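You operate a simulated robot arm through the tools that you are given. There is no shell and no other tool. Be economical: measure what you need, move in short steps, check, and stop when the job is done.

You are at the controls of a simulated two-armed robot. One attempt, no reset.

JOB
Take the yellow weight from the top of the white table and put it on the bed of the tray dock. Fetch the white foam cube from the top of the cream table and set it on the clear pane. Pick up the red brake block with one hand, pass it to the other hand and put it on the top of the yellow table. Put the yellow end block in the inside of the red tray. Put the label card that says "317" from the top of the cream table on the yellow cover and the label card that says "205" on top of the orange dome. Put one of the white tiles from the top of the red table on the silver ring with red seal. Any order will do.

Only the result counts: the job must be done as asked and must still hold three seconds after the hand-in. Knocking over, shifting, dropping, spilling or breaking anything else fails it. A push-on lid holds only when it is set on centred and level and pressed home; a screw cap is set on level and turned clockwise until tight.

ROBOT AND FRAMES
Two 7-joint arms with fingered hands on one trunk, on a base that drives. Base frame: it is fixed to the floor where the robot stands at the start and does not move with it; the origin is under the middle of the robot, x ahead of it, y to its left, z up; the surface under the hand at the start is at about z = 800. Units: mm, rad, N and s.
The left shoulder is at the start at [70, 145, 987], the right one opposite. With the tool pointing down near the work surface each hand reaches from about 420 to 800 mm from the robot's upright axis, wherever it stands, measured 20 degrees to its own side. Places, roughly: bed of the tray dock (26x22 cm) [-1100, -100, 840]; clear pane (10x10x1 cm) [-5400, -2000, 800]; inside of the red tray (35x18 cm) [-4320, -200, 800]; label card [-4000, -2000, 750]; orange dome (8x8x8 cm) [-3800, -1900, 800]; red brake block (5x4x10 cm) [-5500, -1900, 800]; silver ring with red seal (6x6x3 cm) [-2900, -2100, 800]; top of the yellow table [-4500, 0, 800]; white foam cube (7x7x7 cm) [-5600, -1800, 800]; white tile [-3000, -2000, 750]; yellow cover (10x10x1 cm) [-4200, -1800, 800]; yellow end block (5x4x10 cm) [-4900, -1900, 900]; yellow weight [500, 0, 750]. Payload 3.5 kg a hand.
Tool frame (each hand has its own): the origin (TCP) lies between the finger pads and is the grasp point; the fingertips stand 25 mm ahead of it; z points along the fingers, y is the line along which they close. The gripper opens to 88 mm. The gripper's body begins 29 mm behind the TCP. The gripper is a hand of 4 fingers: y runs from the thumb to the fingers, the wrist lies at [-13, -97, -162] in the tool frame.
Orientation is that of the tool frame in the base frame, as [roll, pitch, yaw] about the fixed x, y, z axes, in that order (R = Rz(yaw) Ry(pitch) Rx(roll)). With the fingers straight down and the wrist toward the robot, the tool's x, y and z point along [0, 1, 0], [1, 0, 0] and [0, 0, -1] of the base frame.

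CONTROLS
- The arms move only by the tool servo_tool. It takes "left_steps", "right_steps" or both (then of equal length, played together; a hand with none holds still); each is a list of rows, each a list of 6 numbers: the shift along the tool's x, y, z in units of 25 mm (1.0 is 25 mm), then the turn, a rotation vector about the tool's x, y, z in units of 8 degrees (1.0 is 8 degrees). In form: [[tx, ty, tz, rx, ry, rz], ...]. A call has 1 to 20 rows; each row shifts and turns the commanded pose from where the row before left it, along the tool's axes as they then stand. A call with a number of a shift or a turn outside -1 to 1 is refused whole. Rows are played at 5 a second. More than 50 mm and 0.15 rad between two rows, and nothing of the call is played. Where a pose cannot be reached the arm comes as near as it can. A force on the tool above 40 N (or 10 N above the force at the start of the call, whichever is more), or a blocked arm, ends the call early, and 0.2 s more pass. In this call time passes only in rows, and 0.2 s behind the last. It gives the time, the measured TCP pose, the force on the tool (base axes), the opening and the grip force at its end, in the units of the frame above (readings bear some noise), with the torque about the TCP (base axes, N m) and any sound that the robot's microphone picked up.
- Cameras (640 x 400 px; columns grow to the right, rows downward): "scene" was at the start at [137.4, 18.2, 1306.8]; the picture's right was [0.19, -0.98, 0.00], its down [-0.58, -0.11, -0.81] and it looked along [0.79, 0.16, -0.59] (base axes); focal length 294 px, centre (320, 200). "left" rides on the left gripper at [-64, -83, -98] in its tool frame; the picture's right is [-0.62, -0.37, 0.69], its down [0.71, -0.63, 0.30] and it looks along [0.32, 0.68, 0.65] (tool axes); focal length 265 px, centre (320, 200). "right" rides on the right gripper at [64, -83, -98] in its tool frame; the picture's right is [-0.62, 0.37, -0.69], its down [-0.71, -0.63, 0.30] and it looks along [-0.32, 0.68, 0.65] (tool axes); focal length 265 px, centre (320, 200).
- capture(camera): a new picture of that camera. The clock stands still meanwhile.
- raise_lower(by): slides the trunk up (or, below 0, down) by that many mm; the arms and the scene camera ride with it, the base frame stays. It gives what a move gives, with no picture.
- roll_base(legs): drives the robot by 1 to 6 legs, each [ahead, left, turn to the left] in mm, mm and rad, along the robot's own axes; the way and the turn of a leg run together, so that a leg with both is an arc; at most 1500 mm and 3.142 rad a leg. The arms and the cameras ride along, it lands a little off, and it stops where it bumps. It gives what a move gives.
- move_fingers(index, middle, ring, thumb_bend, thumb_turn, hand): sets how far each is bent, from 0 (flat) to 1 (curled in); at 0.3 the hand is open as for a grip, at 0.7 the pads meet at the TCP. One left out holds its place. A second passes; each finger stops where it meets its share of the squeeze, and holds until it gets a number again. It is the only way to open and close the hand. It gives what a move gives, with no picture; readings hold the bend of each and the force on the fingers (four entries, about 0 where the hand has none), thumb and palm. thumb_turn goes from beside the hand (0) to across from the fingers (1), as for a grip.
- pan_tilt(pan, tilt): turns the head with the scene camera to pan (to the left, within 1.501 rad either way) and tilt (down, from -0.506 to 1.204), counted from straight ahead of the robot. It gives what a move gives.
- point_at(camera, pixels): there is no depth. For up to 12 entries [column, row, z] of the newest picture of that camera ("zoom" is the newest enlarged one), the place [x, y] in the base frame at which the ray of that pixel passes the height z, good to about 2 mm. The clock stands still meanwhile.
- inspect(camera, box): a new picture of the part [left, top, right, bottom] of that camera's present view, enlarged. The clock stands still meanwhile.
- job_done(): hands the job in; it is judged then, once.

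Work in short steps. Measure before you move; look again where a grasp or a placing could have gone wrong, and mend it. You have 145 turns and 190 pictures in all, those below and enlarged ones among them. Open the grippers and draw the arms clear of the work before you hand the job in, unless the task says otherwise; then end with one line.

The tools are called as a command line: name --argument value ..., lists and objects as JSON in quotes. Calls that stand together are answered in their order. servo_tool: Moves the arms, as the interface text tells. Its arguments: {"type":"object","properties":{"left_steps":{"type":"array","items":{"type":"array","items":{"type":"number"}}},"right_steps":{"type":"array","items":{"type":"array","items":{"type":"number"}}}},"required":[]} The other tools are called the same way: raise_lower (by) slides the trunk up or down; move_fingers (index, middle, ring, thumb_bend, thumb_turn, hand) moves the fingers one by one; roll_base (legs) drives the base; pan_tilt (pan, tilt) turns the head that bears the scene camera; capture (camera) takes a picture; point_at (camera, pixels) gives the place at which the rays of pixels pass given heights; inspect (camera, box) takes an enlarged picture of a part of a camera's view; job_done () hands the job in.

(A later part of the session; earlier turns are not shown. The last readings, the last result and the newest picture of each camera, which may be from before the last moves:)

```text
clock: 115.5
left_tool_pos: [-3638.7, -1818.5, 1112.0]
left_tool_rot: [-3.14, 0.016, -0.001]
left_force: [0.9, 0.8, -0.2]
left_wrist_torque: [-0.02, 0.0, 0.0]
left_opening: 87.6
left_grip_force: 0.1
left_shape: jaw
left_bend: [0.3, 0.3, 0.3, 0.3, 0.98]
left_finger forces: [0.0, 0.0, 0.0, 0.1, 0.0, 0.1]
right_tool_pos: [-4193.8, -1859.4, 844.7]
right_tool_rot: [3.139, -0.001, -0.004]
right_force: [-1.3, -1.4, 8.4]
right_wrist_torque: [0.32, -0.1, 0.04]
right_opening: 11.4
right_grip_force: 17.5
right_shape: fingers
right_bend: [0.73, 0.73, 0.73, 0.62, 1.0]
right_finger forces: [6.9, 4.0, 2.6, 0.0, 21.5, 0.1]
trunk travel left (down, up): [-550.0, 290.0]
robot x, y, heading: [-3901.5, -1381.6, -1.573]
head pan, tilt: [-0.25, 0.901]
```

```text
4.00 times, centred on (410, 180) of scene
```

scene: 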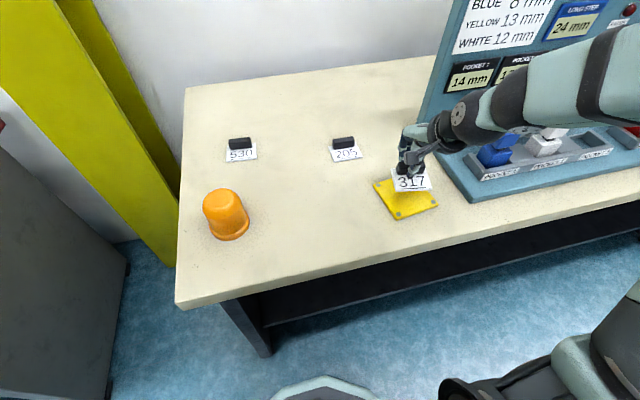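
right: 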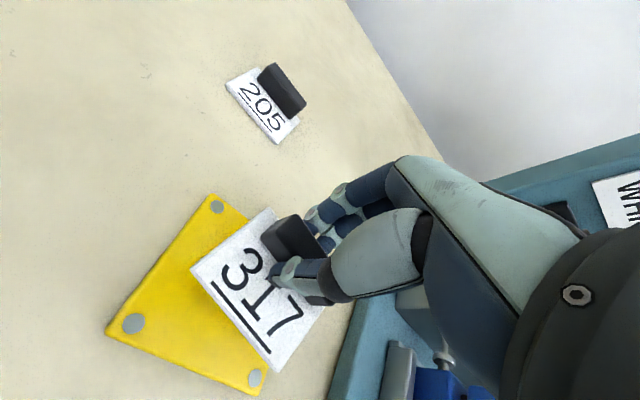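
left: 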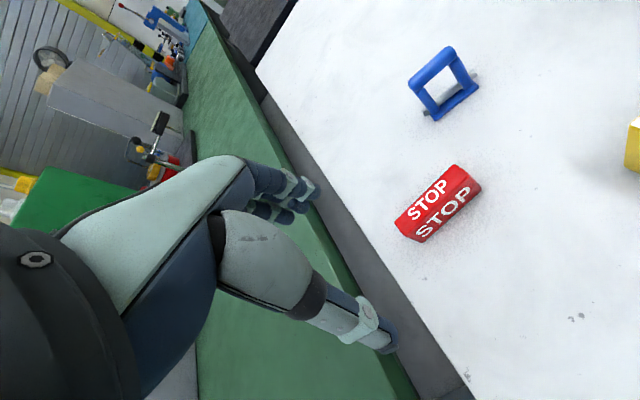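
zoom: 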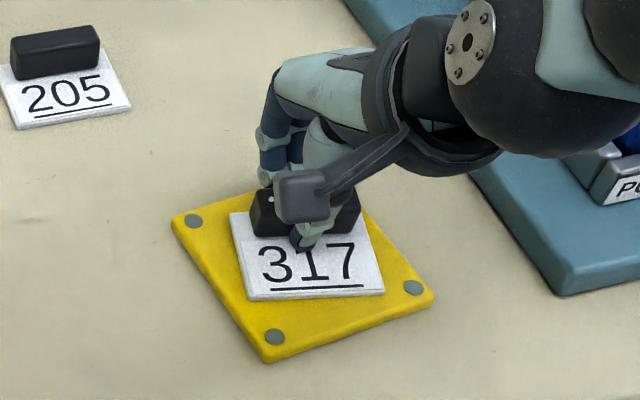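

In contact. I open in two stages and lift clear.

move_fingers --hand "right" --index 0.55 --middle 0.55 --ring 0.55 --thumb_bend 0.5

servo_tool --right_steps '[[0, 0, -0.15, 0, 0, 0]]'

move_fingers --hand "right" --index 0.3 --middle 0.3 --ring 0.3 --thumb_bend 0.3

servo_tool --right_steps '[[0, 0, -0.6, 0, 0, 0], [0, 0, -0.8, 0, 0, 0], [0, 0, -0.8, 0, 0, 0]]'

capture --camera "right"

inspect --camera "scene" --box '[350, 130, 470, 230]'

```text
clock: 116.5
left_tool_pos: [-3639.2, -1819.4, 1111.2]
left_tool_rot: [-3.141, 0.012, 0.0]
left_force: [-0.3, -0.6, 0.7]
left_wrist_torque: [-0.02, -0.03, 0.02]
left_opening: 87.7
left_grip_force: 0.0
left_shape: jaw
left_bend: [0.3, 0.3, 0.3, 0.3, 0.98]
left_finger forces: [0.0, 0.1, 0.0, 0.0, 0.0, 0.1]
right_tool_pos: [-4193.9, -1858.9, 842.3]
right_tool_rot: [-3.141, -0.003, -0.004]
right_force: [0.3, -0.9, 0.2]
right_wrist_torque: [-0.01, 0.0, -0.01]
right_opening: 35.4
right_grip_force: 0.1
right_shape: fingers
right_bend: [0.55, 0.55, 0.55, 0.5, 1.0]
right_finger forces: [0.0, 0.1, 0.0, 0.1, 0.0, 0.1]
trunk travel left (down, up): [-550.0, 290.0]
robot x, y, heading: [-3902.5, -1380.9, -1.571]
head pan, tilt: [-0.25, 0.901]
```

```text
clock: 117.0
left_tool_pos: [-3638.2, -1820.1, 1111.4]
left_tool_rot: [-3.141, 0.016, 0.0]
left_force: [0.1, 0.1, -0.6]
left_wrist_torque: [-0.03, 0.02, -0.03]
left_opening: 88.1
left_grip_force: 0.0
left_shape: jaw
left_bend: [0.3, 0.3, 0.3, 0.3, 0.98]
left_finger forces: [0.0, 0.0, 0.0, 0.0, 0.1, 0.0]
right_tool_pos: [-4193.2, -1858.9, 846.7]
right_tool_rot: [3.141, -0.001, -0.002]
right_force: [0.5, -0.1, 0.2]
right_wrist_torque: [0.01, -0.01, 0.0]
right_opening: 35.1
right_grip_force: 0.1
right_shape: fingers
right_bend: [0.55, 0.55, 0.55, 0.5, 1.0]
right_finger forces: [0.1, 0.1, 0.0, 0.0, 0.1, 0.0]
trunk travel left (down, up): [-550.0, 290.0]
robot x, y, heading: [-3908.5, -1380.8, -1.574]
head pan, tilt: [-0.25, 0.901]
```

```text
clock: 118.0
left_tool_pos: [-3638.2, -1819.5, 1110.5]
left_tool_rot: [-3.139, 0.015, 0.0]
left_force: [0.2, 0.3, -0.5]
left_wrist_torque: [-0.01, 0.0, 0.0]
left_opening: 87.7
left_grip_force: 0.1
left_shape: jaw
left_bend: [0.3, 0.3, 0.3, 0.3, 0.98]
left_finger forces: [0.0, 0.0, 0.0, 0.0, 0.0, 0.0]
right_tool_pos: [-4193.9, -1859.9, 847.3]
right_tool_rot: [3.141, -0.001, -0.004]
right_force: [0.6, 0.7, 0.6]
right_wrist_torque: [0.01, -0.02, 0.0]
right_opening: 84.3
right_grip_force: 0.0
right_shape: fingers
right_bend: [0.3, 0.3, 0.3, 0.3, 0.98]
right_finger forces: [0.0, 0.1, 0.0, 0.0, 0.0, 0.1]
trunk travel left (down, up): [-550.0, 290.0]
robot x, y, heading: [-3905.2, -1380.9, -1.572]
head pan, tilt: [-0.25, 0.901]
```

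```text
clock: 118.8
left_tool_pos: [-3639.6, -1818.3, 1111.8]
left_tool_rot: [-3.141, 0.015, -0.001]
left_force: [0.4, -1.0, 0.2]
left_wrist_torque: [-0.01, -0.03, 0.02]
left_opening: 87.7
left_grip_force: 0.1
left_shape: jaw
left_bend: [0.3, 0.3, 0.3, 0.3, 0.98]
left_finger forces: [0.1, 0.0, 0.0, 0.0, 0.1, 0.0]
right_tool_pos: [-4195.5, -1859.7, 903.1]
right_tool_rot: [-3.141, -0.002, -0.003]
right_force: [0.4, -0.1, -0.3]
right_wrist_torque: [0.02, -0.01, 0.01]
right_opening: 84.5
right_grip_force: 0.1
right_shape: fingers
right_bend: [0.3, 0.3, 0.3, 0.3, 0.98]
right_finger forces: [0.0, 0.0, 0.0, 0.1, 0.0, 0.0]
trunk travel left (down, up): [-550.0, 290.0]
robot x, y, heading: [-3902.9, -1383.7, -1.574]
head pan, tilt: [-0.25, 0.901]
```

```text
114 pictures are left
```

right: 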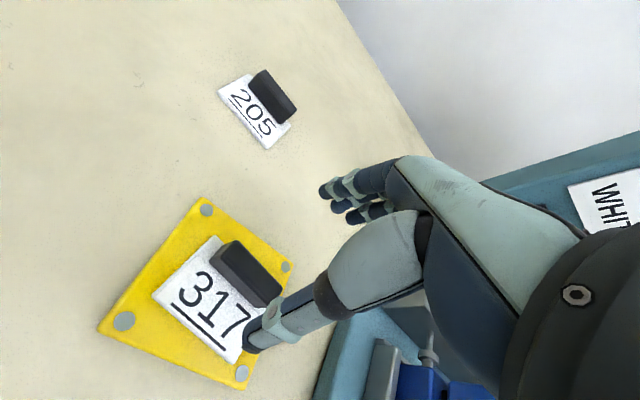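

```text
4.00 times, centred on (410, 180) of scene
```

zoom: 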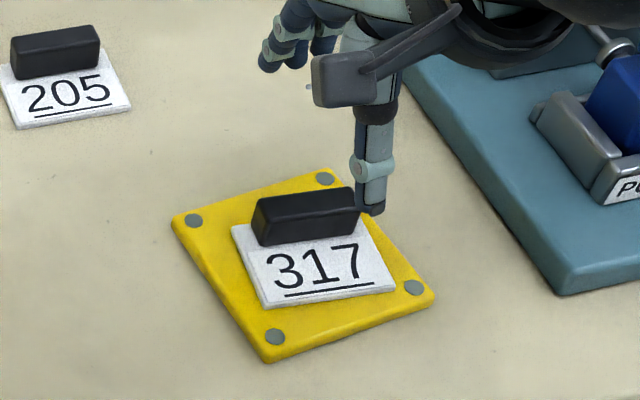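

Card 317 sits on the cover. Now to card 205, bar centre (−4114,−2020).

servo_tool --right_steps '[[0.463, 0.914, 0.1, 0, 0, 0], [0.463, 0.914, 0.1, 0, 0, 0], [0.463, 0.914, 0.1, 0, 0, 0], [0.463, 0.914, 0.1, 0, 0, 0], [0.463, 0.914, 0.1, 0, 0, 0], [0.463, 0.914, 0.1, 0, 0, 0], [0.463, 0.914, 0.1, 0, 0, 0]]'

inspect --camera "right" --box '[130, 180, 350, 380]'

inspect --camera "scene" --box '[290, 100, 410, 180]'

```text
clock: 120.3
left_tool_pos: [-3639.0, -1820.5, 1110.9]
left_tool_rot: [-3.139, 0.014, 0.0]
left_force: [-0.1, 1.1, -0.2]
left_wrist_torque: [0.02, 0.01, -0.01]
left_opening: 87.6
left_grip_force: 0.1
left_shape: jaw
left_bend: [0.3, 0.3, 0.3, 0.3, 0.98]
left_finger forces: [0.0, 0.0, 0.1, 0.0, 0.1, 0.1]
right_tool_pos: [-4115.3, -2021.3, 883.0]
right_tool_rot: [-3.14, -0.003, -0.003]
right_force: [-0.1, -0.3, 0.2]
right_wrist_torque: [0.01, -0.01, 0.01]
right_opening: 84.2
right_grip_force: 0.0
right_shape: fingers
right_bend: [0.3, 0.3, 0.3, 0.3, 0.98]
right_finger forces: [0.0, 0.0, 0.0, 0.0, 0.0, 0.0]
trunk travel left (down, up): [-550.0, 290.0]
robot x, y, heading: [-3905.8, -1382.6, -1.574]
head pan, tilt: [-0.25, 0.901]
```

```text
2.00 times, centred on (240, 280) of right
```

zoom: 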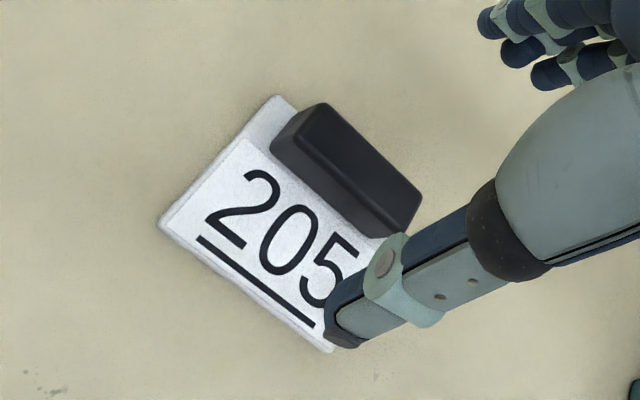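

```text
5.00 times, centred on (350, 140) of scene
```

zoom: 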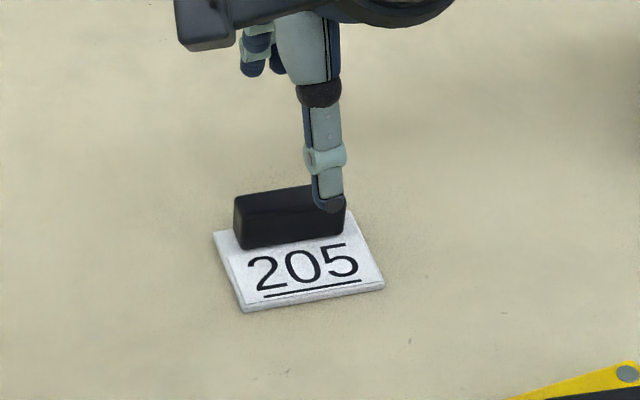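

point_at --camera "right" --pixels '[[242, 232, 825], [291, 275, 825], [229, 249, 825], [277, 289, 825], [160, 291, 803], [218, 228, 803]]'

```text
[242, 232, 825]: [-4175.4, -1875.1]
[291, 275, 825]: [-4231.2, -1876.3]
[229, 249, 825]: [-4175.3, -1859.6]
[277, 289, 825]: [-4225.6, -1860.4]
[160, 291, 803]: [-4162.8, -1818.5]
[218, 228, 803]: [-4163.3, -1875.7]
```

The bar shows at nearly the same pixels as 317's bar did, so the same small offset applies. I lower and grip.

servo_tool --right_steps '[[0.1, -0.05, 0.6, 0, 0, 0], [0, 0, 0.6, 0, 0, 0], [0, 0, 0.5, 0, 0, 0], [0, 0, 0.3, 0, 0, 0]]'

move_fingers --hand "right" --index 0.7 --middle 0.7 --ring 0.7 --thumb_bend 0.68

servo_tool --right_steps '[[0, 0, -0.3, 0, 0, 0], [0, 0, -0.8, 0, 0, 0], [0, 0, -0.9, 0, 0, 0], [0, 0, -0.9, 0, 0, 0], [0, 0, -0.9, 0, 0, 0], [0, 0, -0.9, 0, 0, 0]]'

capture --camera "right"

capture --camera "scene"

```text
clock: 121.3
left_tool_pos: [-3639.2, -1819.6, 1110.1]
left_tool_rot: [-3.14, 0.014, 0.0]
left_force: [-0.1, 0.8, -0.4]
left_wrist_torque: [0.0, -0.01, 0.0]
left_opening: 87.7
left_grip_force: 0.0
left_shape: jaw
left_bend: [0.3, 0.3, 0.3, 0.3, 0.98]
left_finger forces: [0.0, 0.0, 0.0, 0.1, 0.1, 0.0]
right_tool_pos: [-4112.1, -2021.2, 834.0]
right_tool_rot: [-3.14, -0.003, -0.004]
right_force: [0.9, 0.6, 1.1]
right_wrist_torque: [0.01, 0.01, -0.01]
right_opening: 84.3
right_grip_force: 0.1
right_shape: fingers
right_bend: [0.3, 0.3, 0.3, 0.3, 0.98]
right_finger forces: [0.0, 0.0, 0.1, 0.0, 0.0, 0.0]
trunk travel left (down, up): [-550.0, 290.0]
robot x, y, heading: [-3907.7, -1384.1, -1.576]
head pan, tilt: [-0.25, 0.901]
```

```text
clock: 122.3
left_tool_pos: [-3640.4, -1818.5, 1110.4]
left_tool_rot: [-3.141, 0.015, 0.001]
left_force: [-0.9, -0.6, 0.0]
left_wrist_torque: [0.01, 0.0, -0.02]
left_opening: 87.7
left_grip_force: 0.1
left_shape: jaw
left_bend: [0.3, 0.3, 0.3, 0.3, 0.98]
left_finger forces: [0.1, 0.0, 0.0, 0.0, 0.0, 0.0]
right_tool_pos: [-4111.1, -2020.1, 833.9]
right_tool_rot: [3.141, -0.002, -0.003]
right_force: [-0.4, 0.5, 0.0]
right_wrist_torque: [0.05, 0.01, 0.02]
right_opening: 12.5
right_grip_force: 5.6
right_shape: fingers
right_bend: [0.66, 0.67, 0.68, 0.62, 1.0]
right_finger forces: [2.6, 2.1, 1.0, 0.0, 5.6, 0.0]
trunk travel left (down, up): [-550.0, 290.0]
robot x, y, heading: [-3904.0, -1382.3, -1.572]
head pan, tilt: [-0.25, 0.901]
```

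```text
clock: 123.8
left_tool_pos: [-3638.9, -1819.1, 1111.1]
left_tool_rot: [-3.139, 0.014, -0.001]
left_force: [0.1, -0.6, 0.2]
left_wrist_torque: [-0.01, -0.01, -0.03]
left_opening: 87.6
left_grip_force: 0.1
left_shape: jaw
left_bend: [0.3, 0.3, 0.3, 0.3, 0.98]
left_finger forces: [0.0, 0.1, 0.0, 0.1, 0.1, 0.1]
right_tool_pos: [-4110.5, -2018.8, 952.8]
right_tool_rot: [3.141, 0.0, -0.003]
right_force: [0.1, 0.0, -0.7]
right_wrist_torque: [-0.01, -0.01, 0.01]
right_opening: 12.9
right_grip_force: 5.7
right_shape: fingers
right_bend: [0.66, 0.67, 0.68, 0.62, 1.0]
right_finger forces: [2.6, 2.1, 0.8, 0.0, 5.5, 0.0]
trunk travel left (down, up): [-550.0, 290.0]
robot x, y, heading: [-3903.9, -1382.7, -1.572]
head pan, tilt: [-0.25, 0.901]
```

```text
110 pictures are left
```

right: 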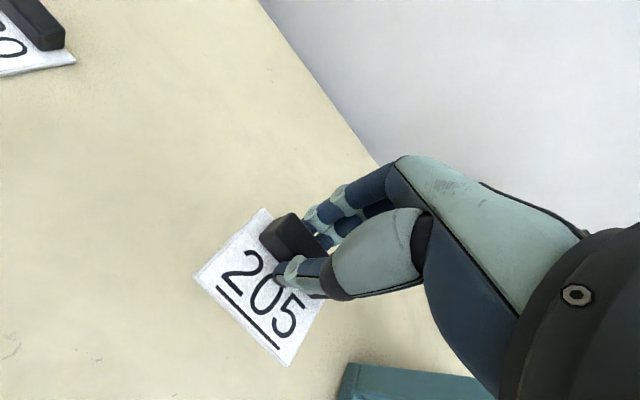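

```text
109 pictures are left
```

scene: 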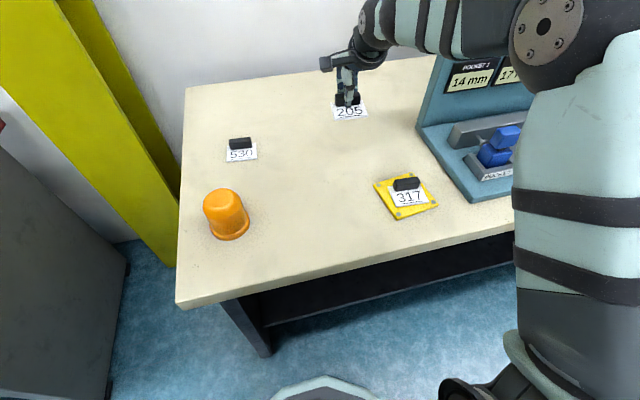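

Card 205 is held nearly level. Now I measure the dome.

inspect --camera "scene" --box '[185, 175, 265, 250]'

```text
5.33 times, centred on (225, 212) of scene
```

zoom: 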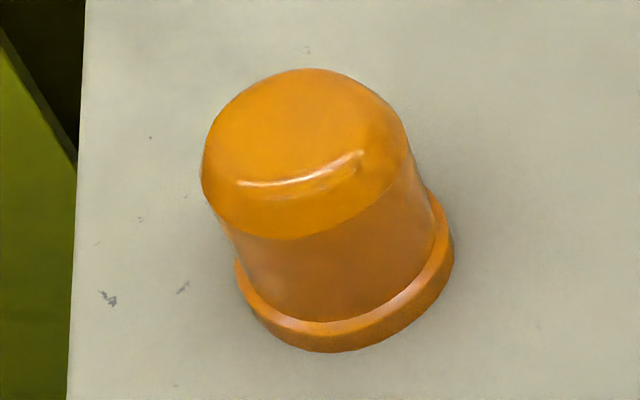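

point_at --camera "zoom" --pixels '[[235, 272, 804], [454, 248, 804], [335, 352, 800], [203, 165, 870], [407, 148, 870], [305, 68, 875], [300, 180, 878], [300, 135, 880]]'

```text
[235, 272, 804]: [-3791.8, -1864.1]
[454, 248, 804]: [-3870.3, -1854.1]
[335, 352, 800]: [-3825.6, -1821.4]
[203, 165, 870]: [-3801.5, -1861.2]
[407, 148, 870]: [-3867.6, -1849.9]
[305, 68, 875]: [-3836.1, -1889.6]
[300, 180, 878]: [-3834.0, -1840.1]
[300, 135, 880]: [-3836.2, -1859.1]
```

The dome top is flat and centred near (−3832,−1859), z≈880. Before shifting the base I check where the yellow pillar stands relative to the left arm.

point_at --camera "scene" --pixels '[[172, 266, 0], [120, 245, 0], [172, 190, 0]]'

capture --camera "left"

```text
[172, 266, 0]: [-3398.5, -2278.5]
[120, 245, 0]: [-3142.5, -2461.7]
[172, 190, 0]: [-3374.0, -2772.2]
```

```text
107 pictures are left
```

left: 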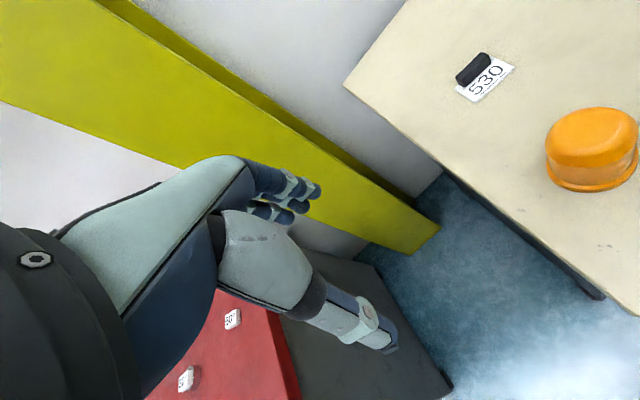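

The pillar stands back at y≈−2280, so it is clear. I shift the base 130 mm left and then move the card toward the dome, staying high.

roll_base --legs '[[0, 130, 0]]'

servo_tool --right_steps '[[0.5, -0.6, 0, 0, 0, 0], [0.5, -0.6, 0, 0, 0, 0], [0.5, -0.6, 0, 0, 0, 0], [0.5, -0.6, 0, 0, 0, 0], [0.5, -0.6, 0, 0, 0, 0], [0.5, -0.6, 0, 0, 0, 0], [0.5, -0.6, 0, 0, 0, 0], [0.5, -0.6, 0, 0, 0, 0]]'

capture --camera "right"

capture --camera "scene"

```text
clock: 125.0
left_tool_pos: [-3508.3, -1820.8, 1110.2]
left_tool_rot: [-3.14, 0.015, -0.004]
left_force: [-0.5, 0.1, 0.4]
left_wrist_torque: [0.02, -0.02, 0.02]
left_opening: 87.6
left_grip_force: 0.0
left_shape: jaw
left_bend: [0.3, 0.3, 0.3, 0.3, 0.98]
left_finger forces: [0.0, 0.0, 0.1, 0.0, 0.0, 0.0]
right_tool_pos: [-3981.5, -2019.0, 953.0]
right_tool_rot: [3.142, -0.002, -0.008]
right_force: [0.0, -0.3, -0.1]
right_wrist_torque: [0.02, -0.02, 0.03]
right_opening: 12.8
right_grip_force: 5.3
right_shape: fingers
right_bend: [0.66, 0.67, 0.68, 0.62, 1.0]
right_finger forces: [2.7, 2.1, 0.9, 0.0, 5.5, 0.0]
trunk travel left (down, up): [-550.0, 290.0]
robot x, y, heading: [-3770.1, -1381.5, -1.576]
head pan, tilt: [-0.25, 0.901]
```

```text
clock: 126.8
left_tool_pos: [-3508.2, -1820.1, 1110.7]
left_tool_rot: [-3.14, 0.016, -0.003]
left_force: [0.1, 0.4, 0.4]
left_wrist_torque: [0.0, 0.01, -0.02]
left_opening: 87.9
left_grip_force: 0.1
left_shape: jaw
left_bend: [0.3, 0.3, 0.3, 0.3, 0.98]
left_finger forces: [0.1, 0.0, 0.1, 0.1, 0.0, 0.0]
right_tool_pos: [-3879.3, -1899.1, 953.6]
right_tool_rot: [3.141, -0.002, -0.007]
right_force: [-0.7, 0.7, -0.6]
right_wrist_torque: [-0.03, 0.0, 0.03]
right_opening: 12.8
right_grip_force: 5.7
right_shape: fingers
right_bend: [0.66, 0.67, 0.69, 0.62, 1.0]
right_finger forces: [2.7, 2.1, 0.8, 0.1, 5.5, 0.0]
trunk travel left (down, up): [-550.0, 290.0]
robot x, y, heading: [-3770.9, -1383.6, -1.58]
head pan, tilt: [-0.25, 0.901]
```

```text
106 pictures are left
```

right: 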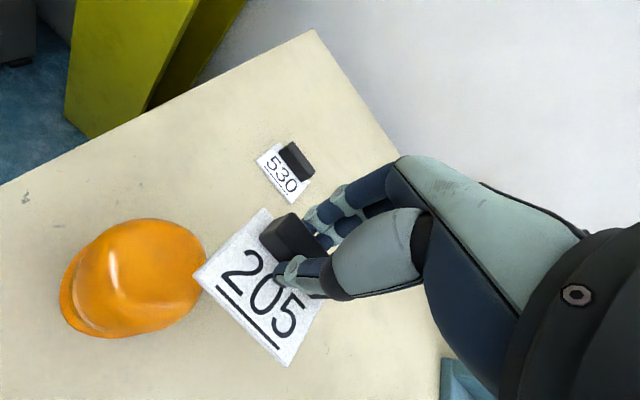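

```text
105 pictures are left
```

scene: 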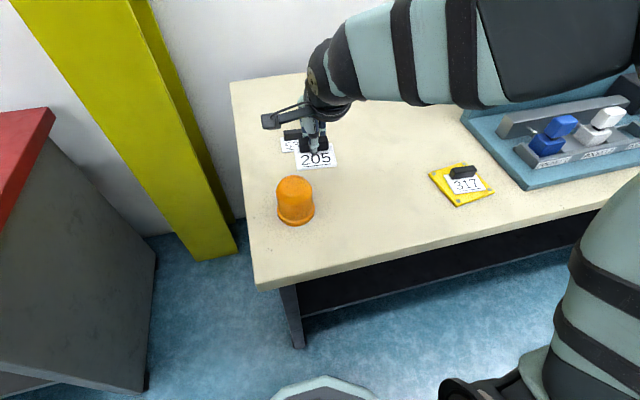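

inspect --camera "scene" --box '[255, 165, 335, 235]'

```text
5.71 times, centred on (295, 200) of scene
```

zoom: 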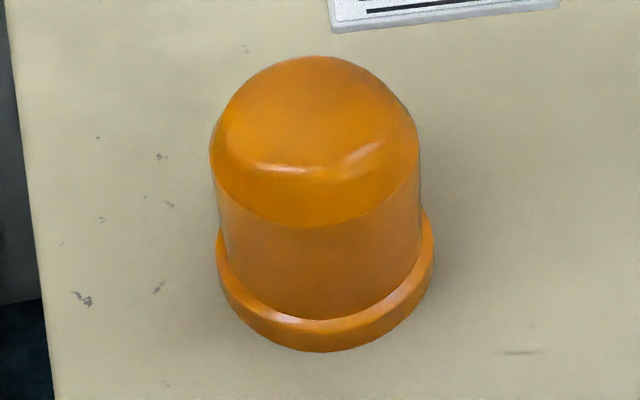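

point_at --camera "zoom" --pixels '[[217, 255, 805], [434, 245, 805], [322, 352, 800], [210, 150, 860], [419, 145, 860], [315, 56, 872], [315, 125, 880], [217, 245, 812], [434, 238, 812]]'

point_at --camera "right" --pixels '[[207, 262, 865], [150, 219, 870], [62, 290, 804], [100, 337, 800], [140, 268, 880]]'

```text
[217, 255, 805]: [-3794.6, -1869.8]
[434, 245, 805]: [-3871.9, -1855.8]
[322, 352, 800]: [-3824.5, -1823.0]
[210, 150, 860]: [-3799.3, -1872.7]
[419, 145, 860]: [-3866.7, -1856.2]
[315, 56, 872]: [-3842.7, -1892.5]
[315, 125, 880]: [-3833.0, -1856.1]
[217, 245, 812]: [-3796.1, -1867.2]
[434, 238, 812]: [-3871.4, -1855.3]
```

```text
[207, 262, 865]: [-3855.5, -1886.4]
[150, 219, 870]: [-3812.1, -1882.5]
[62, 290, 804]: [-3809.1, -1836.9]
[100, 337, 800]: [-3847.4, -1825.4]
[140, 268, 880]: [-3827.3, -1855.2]
```

Both views put the dome centre at about (−3833,−1861). I place the card so its weight is over that: TCP (−3831,−1872), lowered to z≈926.

servo_tool --right_steps '[[0.65, -0.36, 0, 0, 0, 0], [0.64, -0.36, 0, 0, 0, 0], [0.64, -0.36, 0, 0, 0, 0], [0, 0, 0.5, 0, 0, 0], [0, 0, 0.6, 0, 0, 0]]'

inspect --camera "scene" --box '[235, 135, 355, 235]'

capture --camera "left"

capture --camera "right"

```text
clock: 128.1
left_tool_pos: [-3509.0, -1821.1, 1111.3]
left_tool_rot: [-3.139, 0.016, -0.003]
left_force: [0.6, -0.3, 0.3]
left_wrist_torque: [0.01, -0.03, -0.02]
left_opening: 87.5
left_grip_force: 0.1
left_shape: jaw
left_bend: [0.3, 0.3, 0.3, 0.3, 0.98]
left_finger forces: [0.0, 0.0, 0.0, 0.1, 0.0, 0.1]
right_tool_pos: [-3830.9, -1872.1, 924.7]
right_tool_rot: [-3.141, -0.001, -0.004]
right_force: [0.1, 0.0, -0.4]
right_wrist_torque: [0.05, -0.01, 0.06]
right_opening: 12.7
right_grip_force: 5.2
right_shape: fingers
right_bend: [0.66, 0.67, 0.69, 0.62, 1.0]
right_finger forces: [2.5, 2.0, 0.8, 0.1, 5.5, 0.0]
trunk travel left (down, up): [-550.0, 290.0]
robot x, y, heading: [-3773.0, -1382.1, -1.571]
head pan, tilt: [-0.25, 0.901]
```

```text
4.00 times, centred on (295, 185) of scene
```

zoom: 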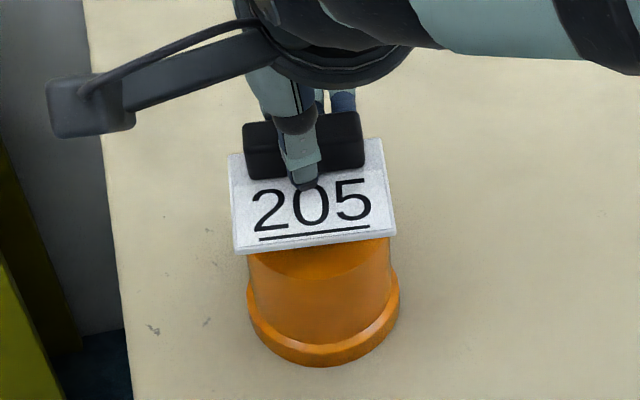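

```text
102 pictures are left
```

left: 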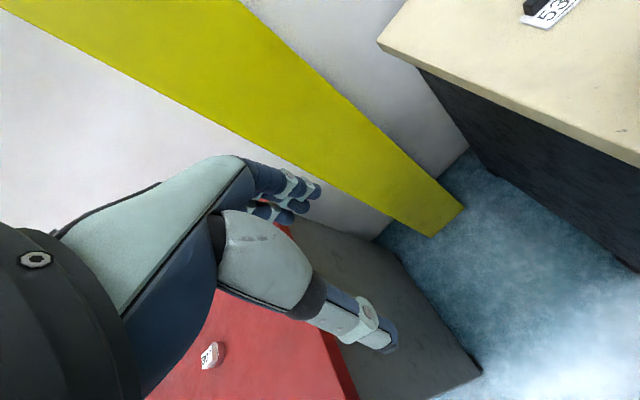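

```text
101 pictures are left
```

right: 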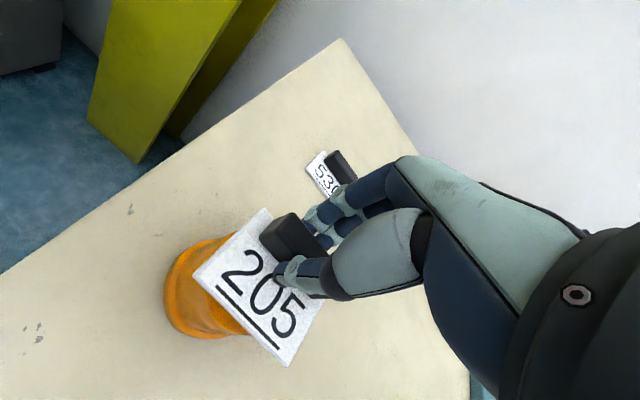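

The alignment looks right (card centre x≈314 against a dome-top centre of ≈317). I lower gently.

servo_tool --right_steps '[[0, 0, 0.15, 0, 0, 0], [0, 0, 0.1, 0, 0, 0], [0, 0, 0.08, 0, 0, 0]]'

inspect --camera "scene" --box '[235, 135, 355, 235]'

```text
clock: 128.8
left_tool_pos: [-3508.0, -1821.8, 1110.7]
left_tool_rot: [-3.139, 0.017, -0.003]
left_force: [-0.1, 0.6, 0.1]
left_wrist_torque: [-0.03, 0.04, -0.02]
left_opening: 87.5
left_grip_force: 0.0
left_shape: jaw
left_bend: [0.3, 0.3, 0.3, 0.3, 0.98]
left_finger forces: [0.1, 0.0, 0.0, 0.1, 0.1, 0.0]
right_tool_pos: [-3830.7, -1873.4, 916.0]
right_tool_rot: [-3.141, 0.0, -0.007]
right_force: [-0.8, 0.1, -0.7]
right_wrist_torque: [0.01, 0.05, 0.02]
right_opening: 12.7
right_grip_force: 5.4
right_shape: fingers
right_bend: [0.66, 0.67, 0.69, 0.62, 1.0]
right_finger forces: [2.6, 1.9, 0.8, 0.0, 5.5, 0.0]
trunk travel left (down, up): [-550.0, 290.0]
robot x, y, heading: [-3773.9, -1385.7, -1.574]
head pan, tilt: [-0.25, 0.901]
```

```text
4.00 times, centred on (295, 185) of scene
```

zoom: 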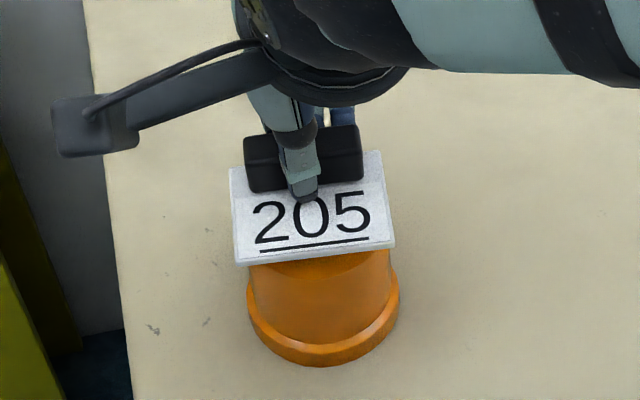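

servo_tool --right_steps '[[0, 0, 0.06, 0, 0, 0], [0, 0, 0.06, 0, 0, 0], [0, 0, 0.06, 0, 0, 0]]'

```text
clock: 129.7
left_tool_pos: [-3508.0, -1819.6, 1111.1]
left_tool_rot: [-3.139, 0.016, -0.004]
left_force: [-0.4, 0.1, -0.3]
left_wrist_torque: [-0.02, -0.01, 0.03]
left_opening: 87.5
left_grip_force: 0.1
left_shape: jaw
left_bend: [0.3, 0.3, 0.3, 0.3, 0.98]
left_finger forces: [0.1, 0.0, 0.1, 0.1, 0.0, 0.0]
right_tool_pos: [-3831.7, -1873.3, 912.7]
right_tool_rot: [3.139, -0.002, -0.007]
right_force: [0.4, -0.4, 3.4]
right_wrist_torque: [0.06, 0.01, 0.01]
right_opening: 12.8
right_grip_force: 5.9
right_shape: fingers
right_bend: [0.66, 0.67, 0.68, 0.62, 1.0]
right_finger forces: [3.1, 2.3, 1.2, 0.0, 5.3, 0.0]
trunk travel left (down, up): [-550.0, 290.0]
robot x, y, heading: [-3774.6, -1383.0, -1.577]
head pan, tilt: [-0.25, 0.901]
```

Contact (3.4 N). I open gently, a little at first.

move_fingers --hand "right" --index 0.58 --middle 0.58 --ring 0.58 --thumb_bend 0.54

inspect --camera "scene" --box '[235, 135, 355, 235]'

capture --camera "right"

```text
clock: 130.7
left_tool_pos: [-3508.5, -1821.2, 1110.9]
left_tool_rot: [-3.138, 0.017, -0.002]
left_force: [0.6, -0.7, 0.2]
left_wrist_torque: [-0.02, 0.03, -0.05]
left_opening: 87.7
left_grip_force: 0.1
left_shape: jaw
left_bend: [0.3, 0.3, 0.3, 0.3, 0.98]
left_finger forces: [0.0, 0.1, 0.1, 0.0, 0.0, 0.0]
right_tool_pos: [-3832.5, -1871.6, 911.5]
right_tool_rot: [-3.139, -0.002, -0.006]
right_force: [1.2, -0.5, 2.3]
right_wrist_torque: [0.07, -0.02, 0.0]
right_opening: 27.7
right_grip_force: 0.9
right_shape: fingers
right_bend: [0.57, 0.57, 0.57, 0.55, 1.0]
right_finger forces: [0.0, 0.0, 0.0, 0.1, 2.7, 0.1]
trunk travel left (down, up): [-550.0, 290.0]
robot x, y, heading: [-3772.8, -1382.9, -1.574]
head pan, tilt: [-0.25, 0.901]
```

```text
4.00 times, centred on (295, 185) of scene
```

zoom: 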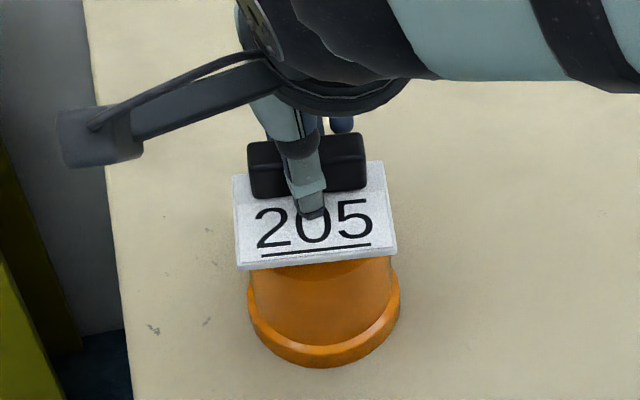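

```text
98 pictures are left
```

right: 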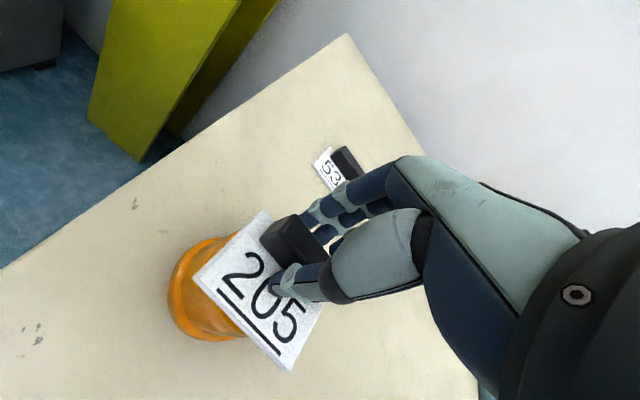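

The thumb tip still touches the card. I rise 6 mm and look before opening further.

servo_tool --right_steps '[[0, 0, -0.1, 0, 0, 0], [0, 0, -0.15, 0, 0, 0]]'

inspect --camera "scene" --box '[235, 135, 355, 235]'

```text
clock: 131.2
left_tool_pos: [-3508.2, -1821.2, 1112.1]
left_tool_rot: [-3.139, 0.017, -0.004]
left_force: [0.2, 1.2, -0.1]
left_wrist_torque: [0.02, 0.0, 0.0]
left_opening: 87.5
left_grip_force: 0.1
left_shape: jaw
left_bend: [0.3, 0.3, 0.3, 0.3, 0.98]
left_finger forces: [0.1, 0.0, 0.1, 0.1, 0.0, 0.0]
right_tool_pos: [-3830.9, -1871.9, 918.4]
right_tool_rot: [-3.14, -0.002, -0.008]
right_force: [-0.4, -0.3, 0.3]
right_wrist_torque: [0.0, 0.01, -0.02]
right_opening: 28.7
right_grip_force: 0.0
right_shape: fingers
right_bend: [0.57, 0.57, 0.57, 0.54, 1.0]
right_finger forces: [0.0, 0.0, 0.1, 0.0, 0.0, 0.0]
trunk travel left (down, up): [-550.0, 290.0]
robot x, y, heading: [-3773.8, -1379.2, -1.572]
head pan, tilt: [-0.25, 0.901]
```

```text
4.00 times, centred on (295, 185) of scene
```

zoom: 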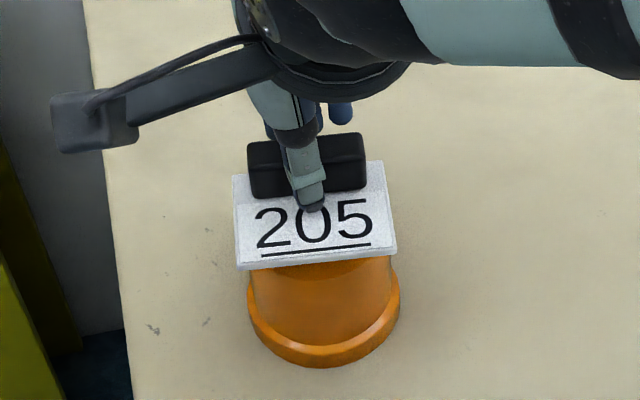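

The card stays put on the dome. I open fully and lift away.

move_fingers --hand "right" --index 0.3 --middle 0.3 --ring 0.3 --thumb_bend 0.3

servo_tool --right_steps '[[0, 0, -0.4, 0, 0, 0], [0, 0, -0.8, 0, 0, 0], [0, 0, -0.9, 0, 0, 0], [0, 0, -0.9, 0, 0, 0], [0, 0, -0.9, 0, 0, 0]]'

inspect --camera "scene" --box '[235, 135, 355, 235]'

capture --camera "right"

```text
clock: 132.2
left_tool_pos: [-3507.0, -1821.6, 1111.7]
left_tool_rot: [-3.14, 0.015, -0.005]
left_force: [-0.2, 0.4, 0.4]
left_wrist_torque: [0.0, -0.05, -0.02]
left_opening: 87.8
left_grip_force: 0.0
left_shape: jaw
left_bend: [0.3, 0.3, 0.3, 0.3, 0.98]
left_finger forces: [0.0, 0.1, 0.1, 0.0, 0.0, 0.0]
right_tool_pos: [-3830.3, -1873.3, 919.1]
right_tool_rot: [-3.14, -0.002, -0.007]
right_force: [1.4, -0.5, 0.1]
right_wrist_torque: [-0.03, 0.0, 0.03]
right_opening: 84.3
right_grip_force: 0.0
right_shape: fingers
right_bend: [0.3, 0.3, 0.3, 0.3, 0.98]
right_finger forces: [0.1, 0.0, 0.0, 0.1, 0.0, 0.0]
trunk travel left (down, up): [-550.0, 290.0]
robot x, y, heading: [-3771.4, -1383.9, -1.573]
head pan, tilt: [-0.25, 0.901]
```

```text
clock: 133.4
left_tool_pos: [-3508.5, -1821.0, 1110.0]
left_tool_rot: [-3.14, 0.015, -0.004]
left_force: [0.0, 0.0, 0.4]
left_wrist_torque: [-0.02, 0.01, -0.02]
left_opening: 87.6
left_grip_force: 0.0
left_shape: jaw
left_bend: [0.3, 0.3, 0.3, 0.3, 0.98]
left_finger forces: [0.0, 0.1, 0.0, 0.0, 0.0, 0.0]
right_tool_pos: [-3831.2, -1872.1, 1016.2]
right_tool_rot: [-3.141, -0.002, -0.008]
right_force: [0.1, 0.1, -0.2]
right_wrist_torque: [0.0, 0.02, 0.01]
right_opening: 84.3
right_grip_force: 0.1
right_shape: fingers
right_bend: [0.3, 0.3, 0.3, 0.3, 0.98]
right_finger forces: [0.0, 0.1, 0.1, 0.1, 0.0, 0.0]
trunk travel left (down, up): [-550.0, 290.0]
robot x, y, heading: [-3773.8, -1381.9, -1.579]
head pan, tilt: [-0.25, 0.901]
```

```text
4.00 times, centred on (295, 185) of scene
```

zoom: 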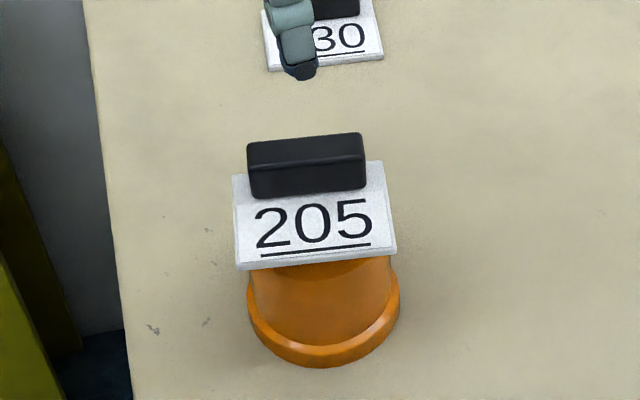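

```text
95 pictures are left
```

right: 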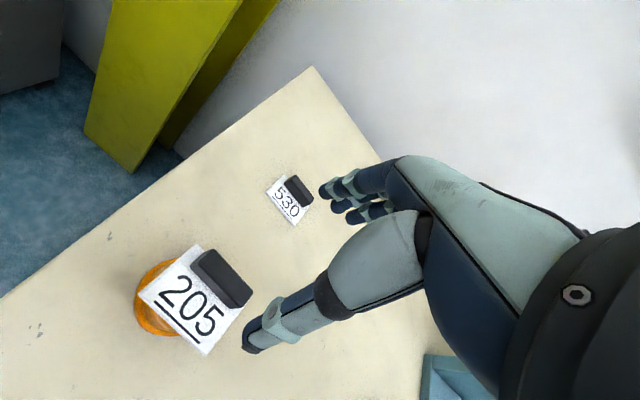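

Card 205 rests on the dome. I back off and drive right toward the yellow end block (−4900,−1900).

roll_base --legs '[[-360, 0, 0], [0, -1130, 0]]'

pan_tilt --pan -0.35 --tilt 0.5

capture --camera "scene"

```text
clock: 141.1
left_tool_pos: [-4616.9, -1452.0, 1110.8]
left_tool_rot: [-3.139, 0.015, -0.007]
left_force: [0.9, 0.0, -0.2]
left_wrist_torque: [0.01, 0.01, 0.02]
left_opening: 88.0
left_grip_force: 0.0
left_shape: jaw
left_bend: [0.3, 0.3, 0.3, 0.3, 0.98]
left_finger forces: [0.1, 0.0, 0.1, 0.0, 0.0, 0.1]
right_tool_pos: [-4937.6, -1503.6, 1015.2]
right_tool_rot: [3.142, -0.002, -0.009]
right_force: [0.2, 0.5, 0.7]
right_wrist_torque: [0.01, 0.02, 0.03]
right_opening: 84.5
right_grip_force: 0.0
right_shape: fingers
right_bend: [0.3, 0.3, 0.3, 0.3, 0.98]
right_finger forces: [0.1, 0.0, 0.0, 0.1, 0.0, 0.0]
trunk travel left (down, up): [-550.0, 290.0]
robot x, y, heading: [-4880.1, -1018.0, -1.573]
head pan, tilt: [-0.25, 0.901]
```

```text
clock: 141.9
left_tool_pos: [-4614.8, -1451.9, 1110.5]
left_tool_rot: [-3.14, 0.017, -0.004]
left_force: [-0.1, -0.1, 0.1]
left_wrist_torque: [0.04, 0.0, 0.0]
left_opening: 87.8
left_grip_force: 0.2
left_shape: jaw
left_bend: [0.3, 0.3, 0.3, 0.3, 0.98]
left_finger forces: [0.0, 0.1, 0.0, 0.1, 0.0, 0.0]
right_tool_pos: [-4939.2, -1503.8, 1016.6]
right_tool_rot: [3.14, -0.002, -0.008]
right_force: [0.3, -0.5, -0.2]
right_wrist_torque: [0.0, 0.01, 0.0]
right_opening: 84.2
right_grip_force: 0.1
right_shape: fingers
right_bend: [0.3, 0.3, 0.3, 0.3, 0.98]
right_finger forces: [0.0, 0.1, 0.1, 0.1, 0.0, 0.0]
trunk travel left (down, up): [-550.0, 290.0]
robot x, y, heading: [-4879.4, -1014.9, -1.583]
head pan, tilt: [-0.351, 0.499]
```

```text
94 pictures are left
```

scene: 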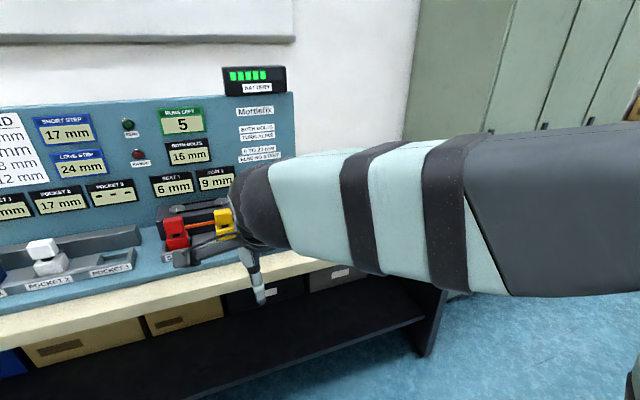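

The yellow block at (222,222) sits on the bolt machine's seat next to a red one. I enlarge, and use the right camera.

inspect --camera "scene" --box '[130, 170, 290, 280]'

capture --camera "right"

point_at --camera "scene" --pixels '[[222, 212, 900], [176, 220, 900], [222, 212, 950], [330, 262, 800]]'

```text
3.64 times, centred on (210, 225) of scene
```

zoom: 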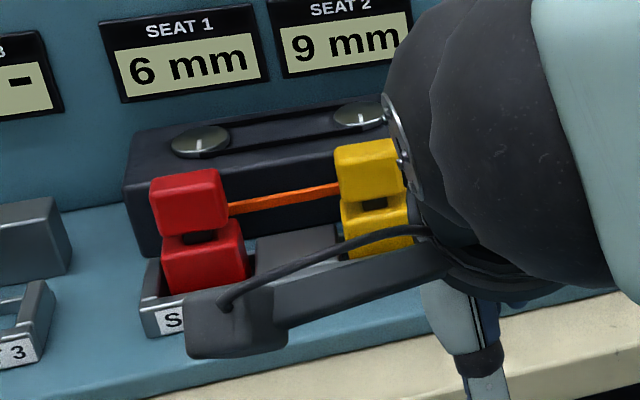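

```text
92 pictures are left
```

right: 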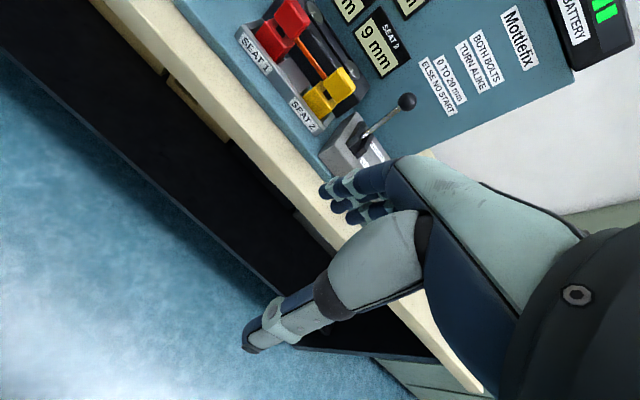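

```text
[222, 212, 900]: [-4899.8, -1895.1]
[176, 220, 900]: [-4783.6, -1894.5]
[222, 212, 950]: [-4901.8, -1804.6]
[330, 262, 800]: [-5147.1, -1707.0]
```

I raise the right hand and move closer to see how the blocks and the orange piece are connected.

servo_tool --right_steps '[[-0.8, 0, -0.8, 0, 0, 0], [-0.8, 0, -0.8, 0, 0, 0], [-0.8, 0, -0.8, 0, 0, 0], [-0.8, 0, -0.8, 0, 0, 0], [-0.8, 0, -0.8, 0, 0, 0]]'

roll_base --legs '[[260, 70, 0]]'

pan_tilt --pan -0.15 --tilt 0.7

capture --camera "scene"

capture --camera "right"

```text
clock: 143.1
left_tool_pos: [-4616.9, -1453.2, 1111.9]
left_tool_rot: [-3.141, 0.016, -0.006]
left_force: [-0.7, 1.0, -0.2]
left_wrist_torque: [0.01, -0.01, 0.02]
left_opening: 87.9
left_grip_force: 0.1
left_shape: jaw
left_bend: [0.3, 0.3, 0.3, 0.3, 0.98]
left_finger forces: [0.0, 0.1, 0.1, 0.0, 0.1, 0.0]
right_tool_pos: [-5039.2, -1501.9, 1115.8]
right_tool_rot: [-3.14, -0.002, -0.009]
right_force: [-0.4, 0.9, 0.4]
right_wrist_torque: [0.0, 0.02, 0.01]
right_opening: 84.5
right_grip_force: 0.0
right_shape: fingers
right_bend: [0.3, 0.3, 0.3, 0.3, 0.98]
right_finger forces: [0.1, 0.1, 0.0, 0.0, 0.1, 0.1]
trunk travel left (down, up): [-550.0, 290.0]
robot x, y, heading: [-4878.8, -1011.6, -1.577]
head pan, tilt: [-0.351, 0.499]
```

```text
clock: 145.1
left_tool_pos: [-4549.8, -1717.2, 1110.9]
left_tool_rot: [-3.141, 0.015, -0.008]
left_force: [-0.5, 0.2, -0.7]
left_wrist_torque: [0.0, 0.04, -0.01]
left_opening: 87.8
left_grip_force: 0.1
left_shape: jaw
left_bend: [0.3, 0.3, 0.3, 0.3, 0.98]
left_finger forces: [0.1, 0.0, 0.0, 0.1, 0.0, 0.0]
right_tool_pos: [-4972.6, -1765.9, 1114.7]
right_tool_rot: [-3.141, -0.001, -0.013]
right_force: [0.9, 1.1, 0.4]
right_wrist_torque: [0.01, -0.01, 0.02]
right_opening: 84.5
right_grip_force: 0.1
right_shape: fingers
right_bend: [0.3, 0.3, 0.3, 0.3, 0.98]
right_finger forces: [0.0, 0.1, 0.1, 0.0, 0.0, 0.0]
trunk travel left (down, up): [-550.0, 290.0]
robot x, y, heading: [-4807.4, -1277.9, -1.581]
head pan, tilt: [-0.351, 0.499]
```

```text
clock: 145.8
left_tool_pos: [-4549.0, -1717.6, 1112.5]
left_tool_rot: [-3.141, 0.015, -0.008]
left_force: [-0.3, -0.8, -1.1]
left_wrist_torque: [-0.02, -0.01, -0.05]
left_opening: 87.7
left_grip_force: 0.0
left_shape: jaw
left_bend: [0.3, 0.3, 0.3, 0.3, 0.98]
left_finger forces: [0.0, 0.0, 0.0, 0.0, 0.1, 0.1]
right_tool_pos: [-4971.7, -1767.2, 1115.3]
right_tool_rot: [3.142, -0.003, -0.012]
right_force: [0.5, -0.1, 0.0]
right_wrist_torque: [-0.01, 0.0, 0.03]
right_opening: 84.4
right_grip_force: 0.0
right_shape: fingers
right_bend: [0.3, 0.3, 0.3, 0.3, 0.98]
right_finger forces: [0.0, 0.0, 0.0, 0.0, 0.0, 0.0]
trunk travel left (down, up): [-550.0, 290.0]
robot x, y, heading: [-4812.3, -1276.9, -1.583]
head pan, tilt: [-0.15, 0.7]
```

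```text
91 pictures are left
```

scene: 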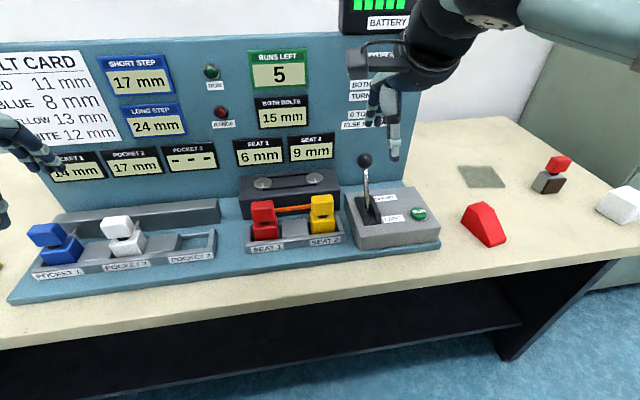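

```text
90 pictures are left
```

right: 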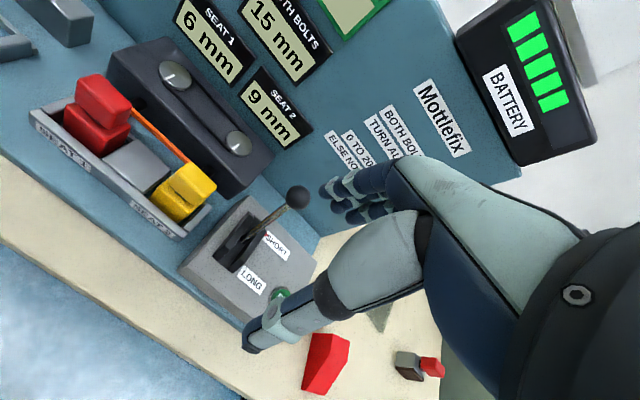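

inspect --camera "scene" --box '[230, 160, 370, 260]'

inspect --camera "right" --box '[20, 50, 240, 250]'

inspect --camera "scene" --box '[440, 130, 640, 260]'

```text
4.00 times, centred on (300, 210) of scene
```

zoom: 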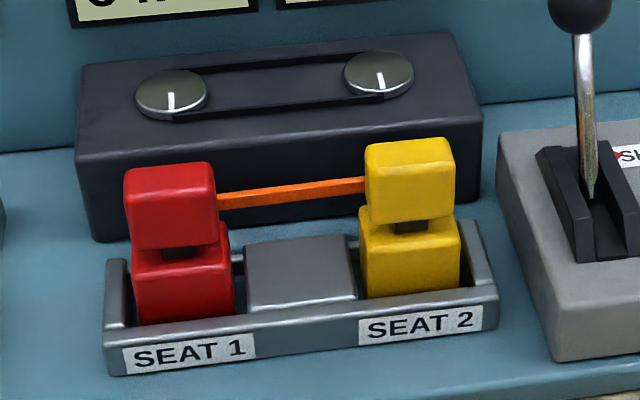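

```text
2.00 times, centred on (130, 150) of right
```

zoom: 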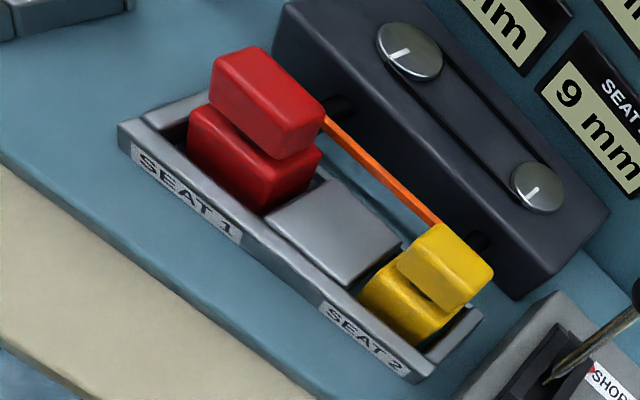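

```text
3.08 times, centred on (540, 195) of scene
```

zoom: 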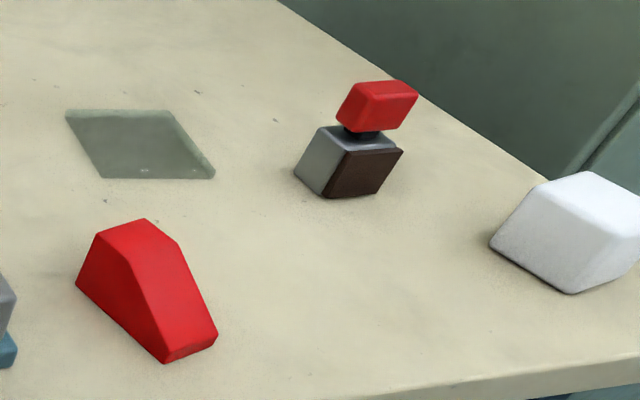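

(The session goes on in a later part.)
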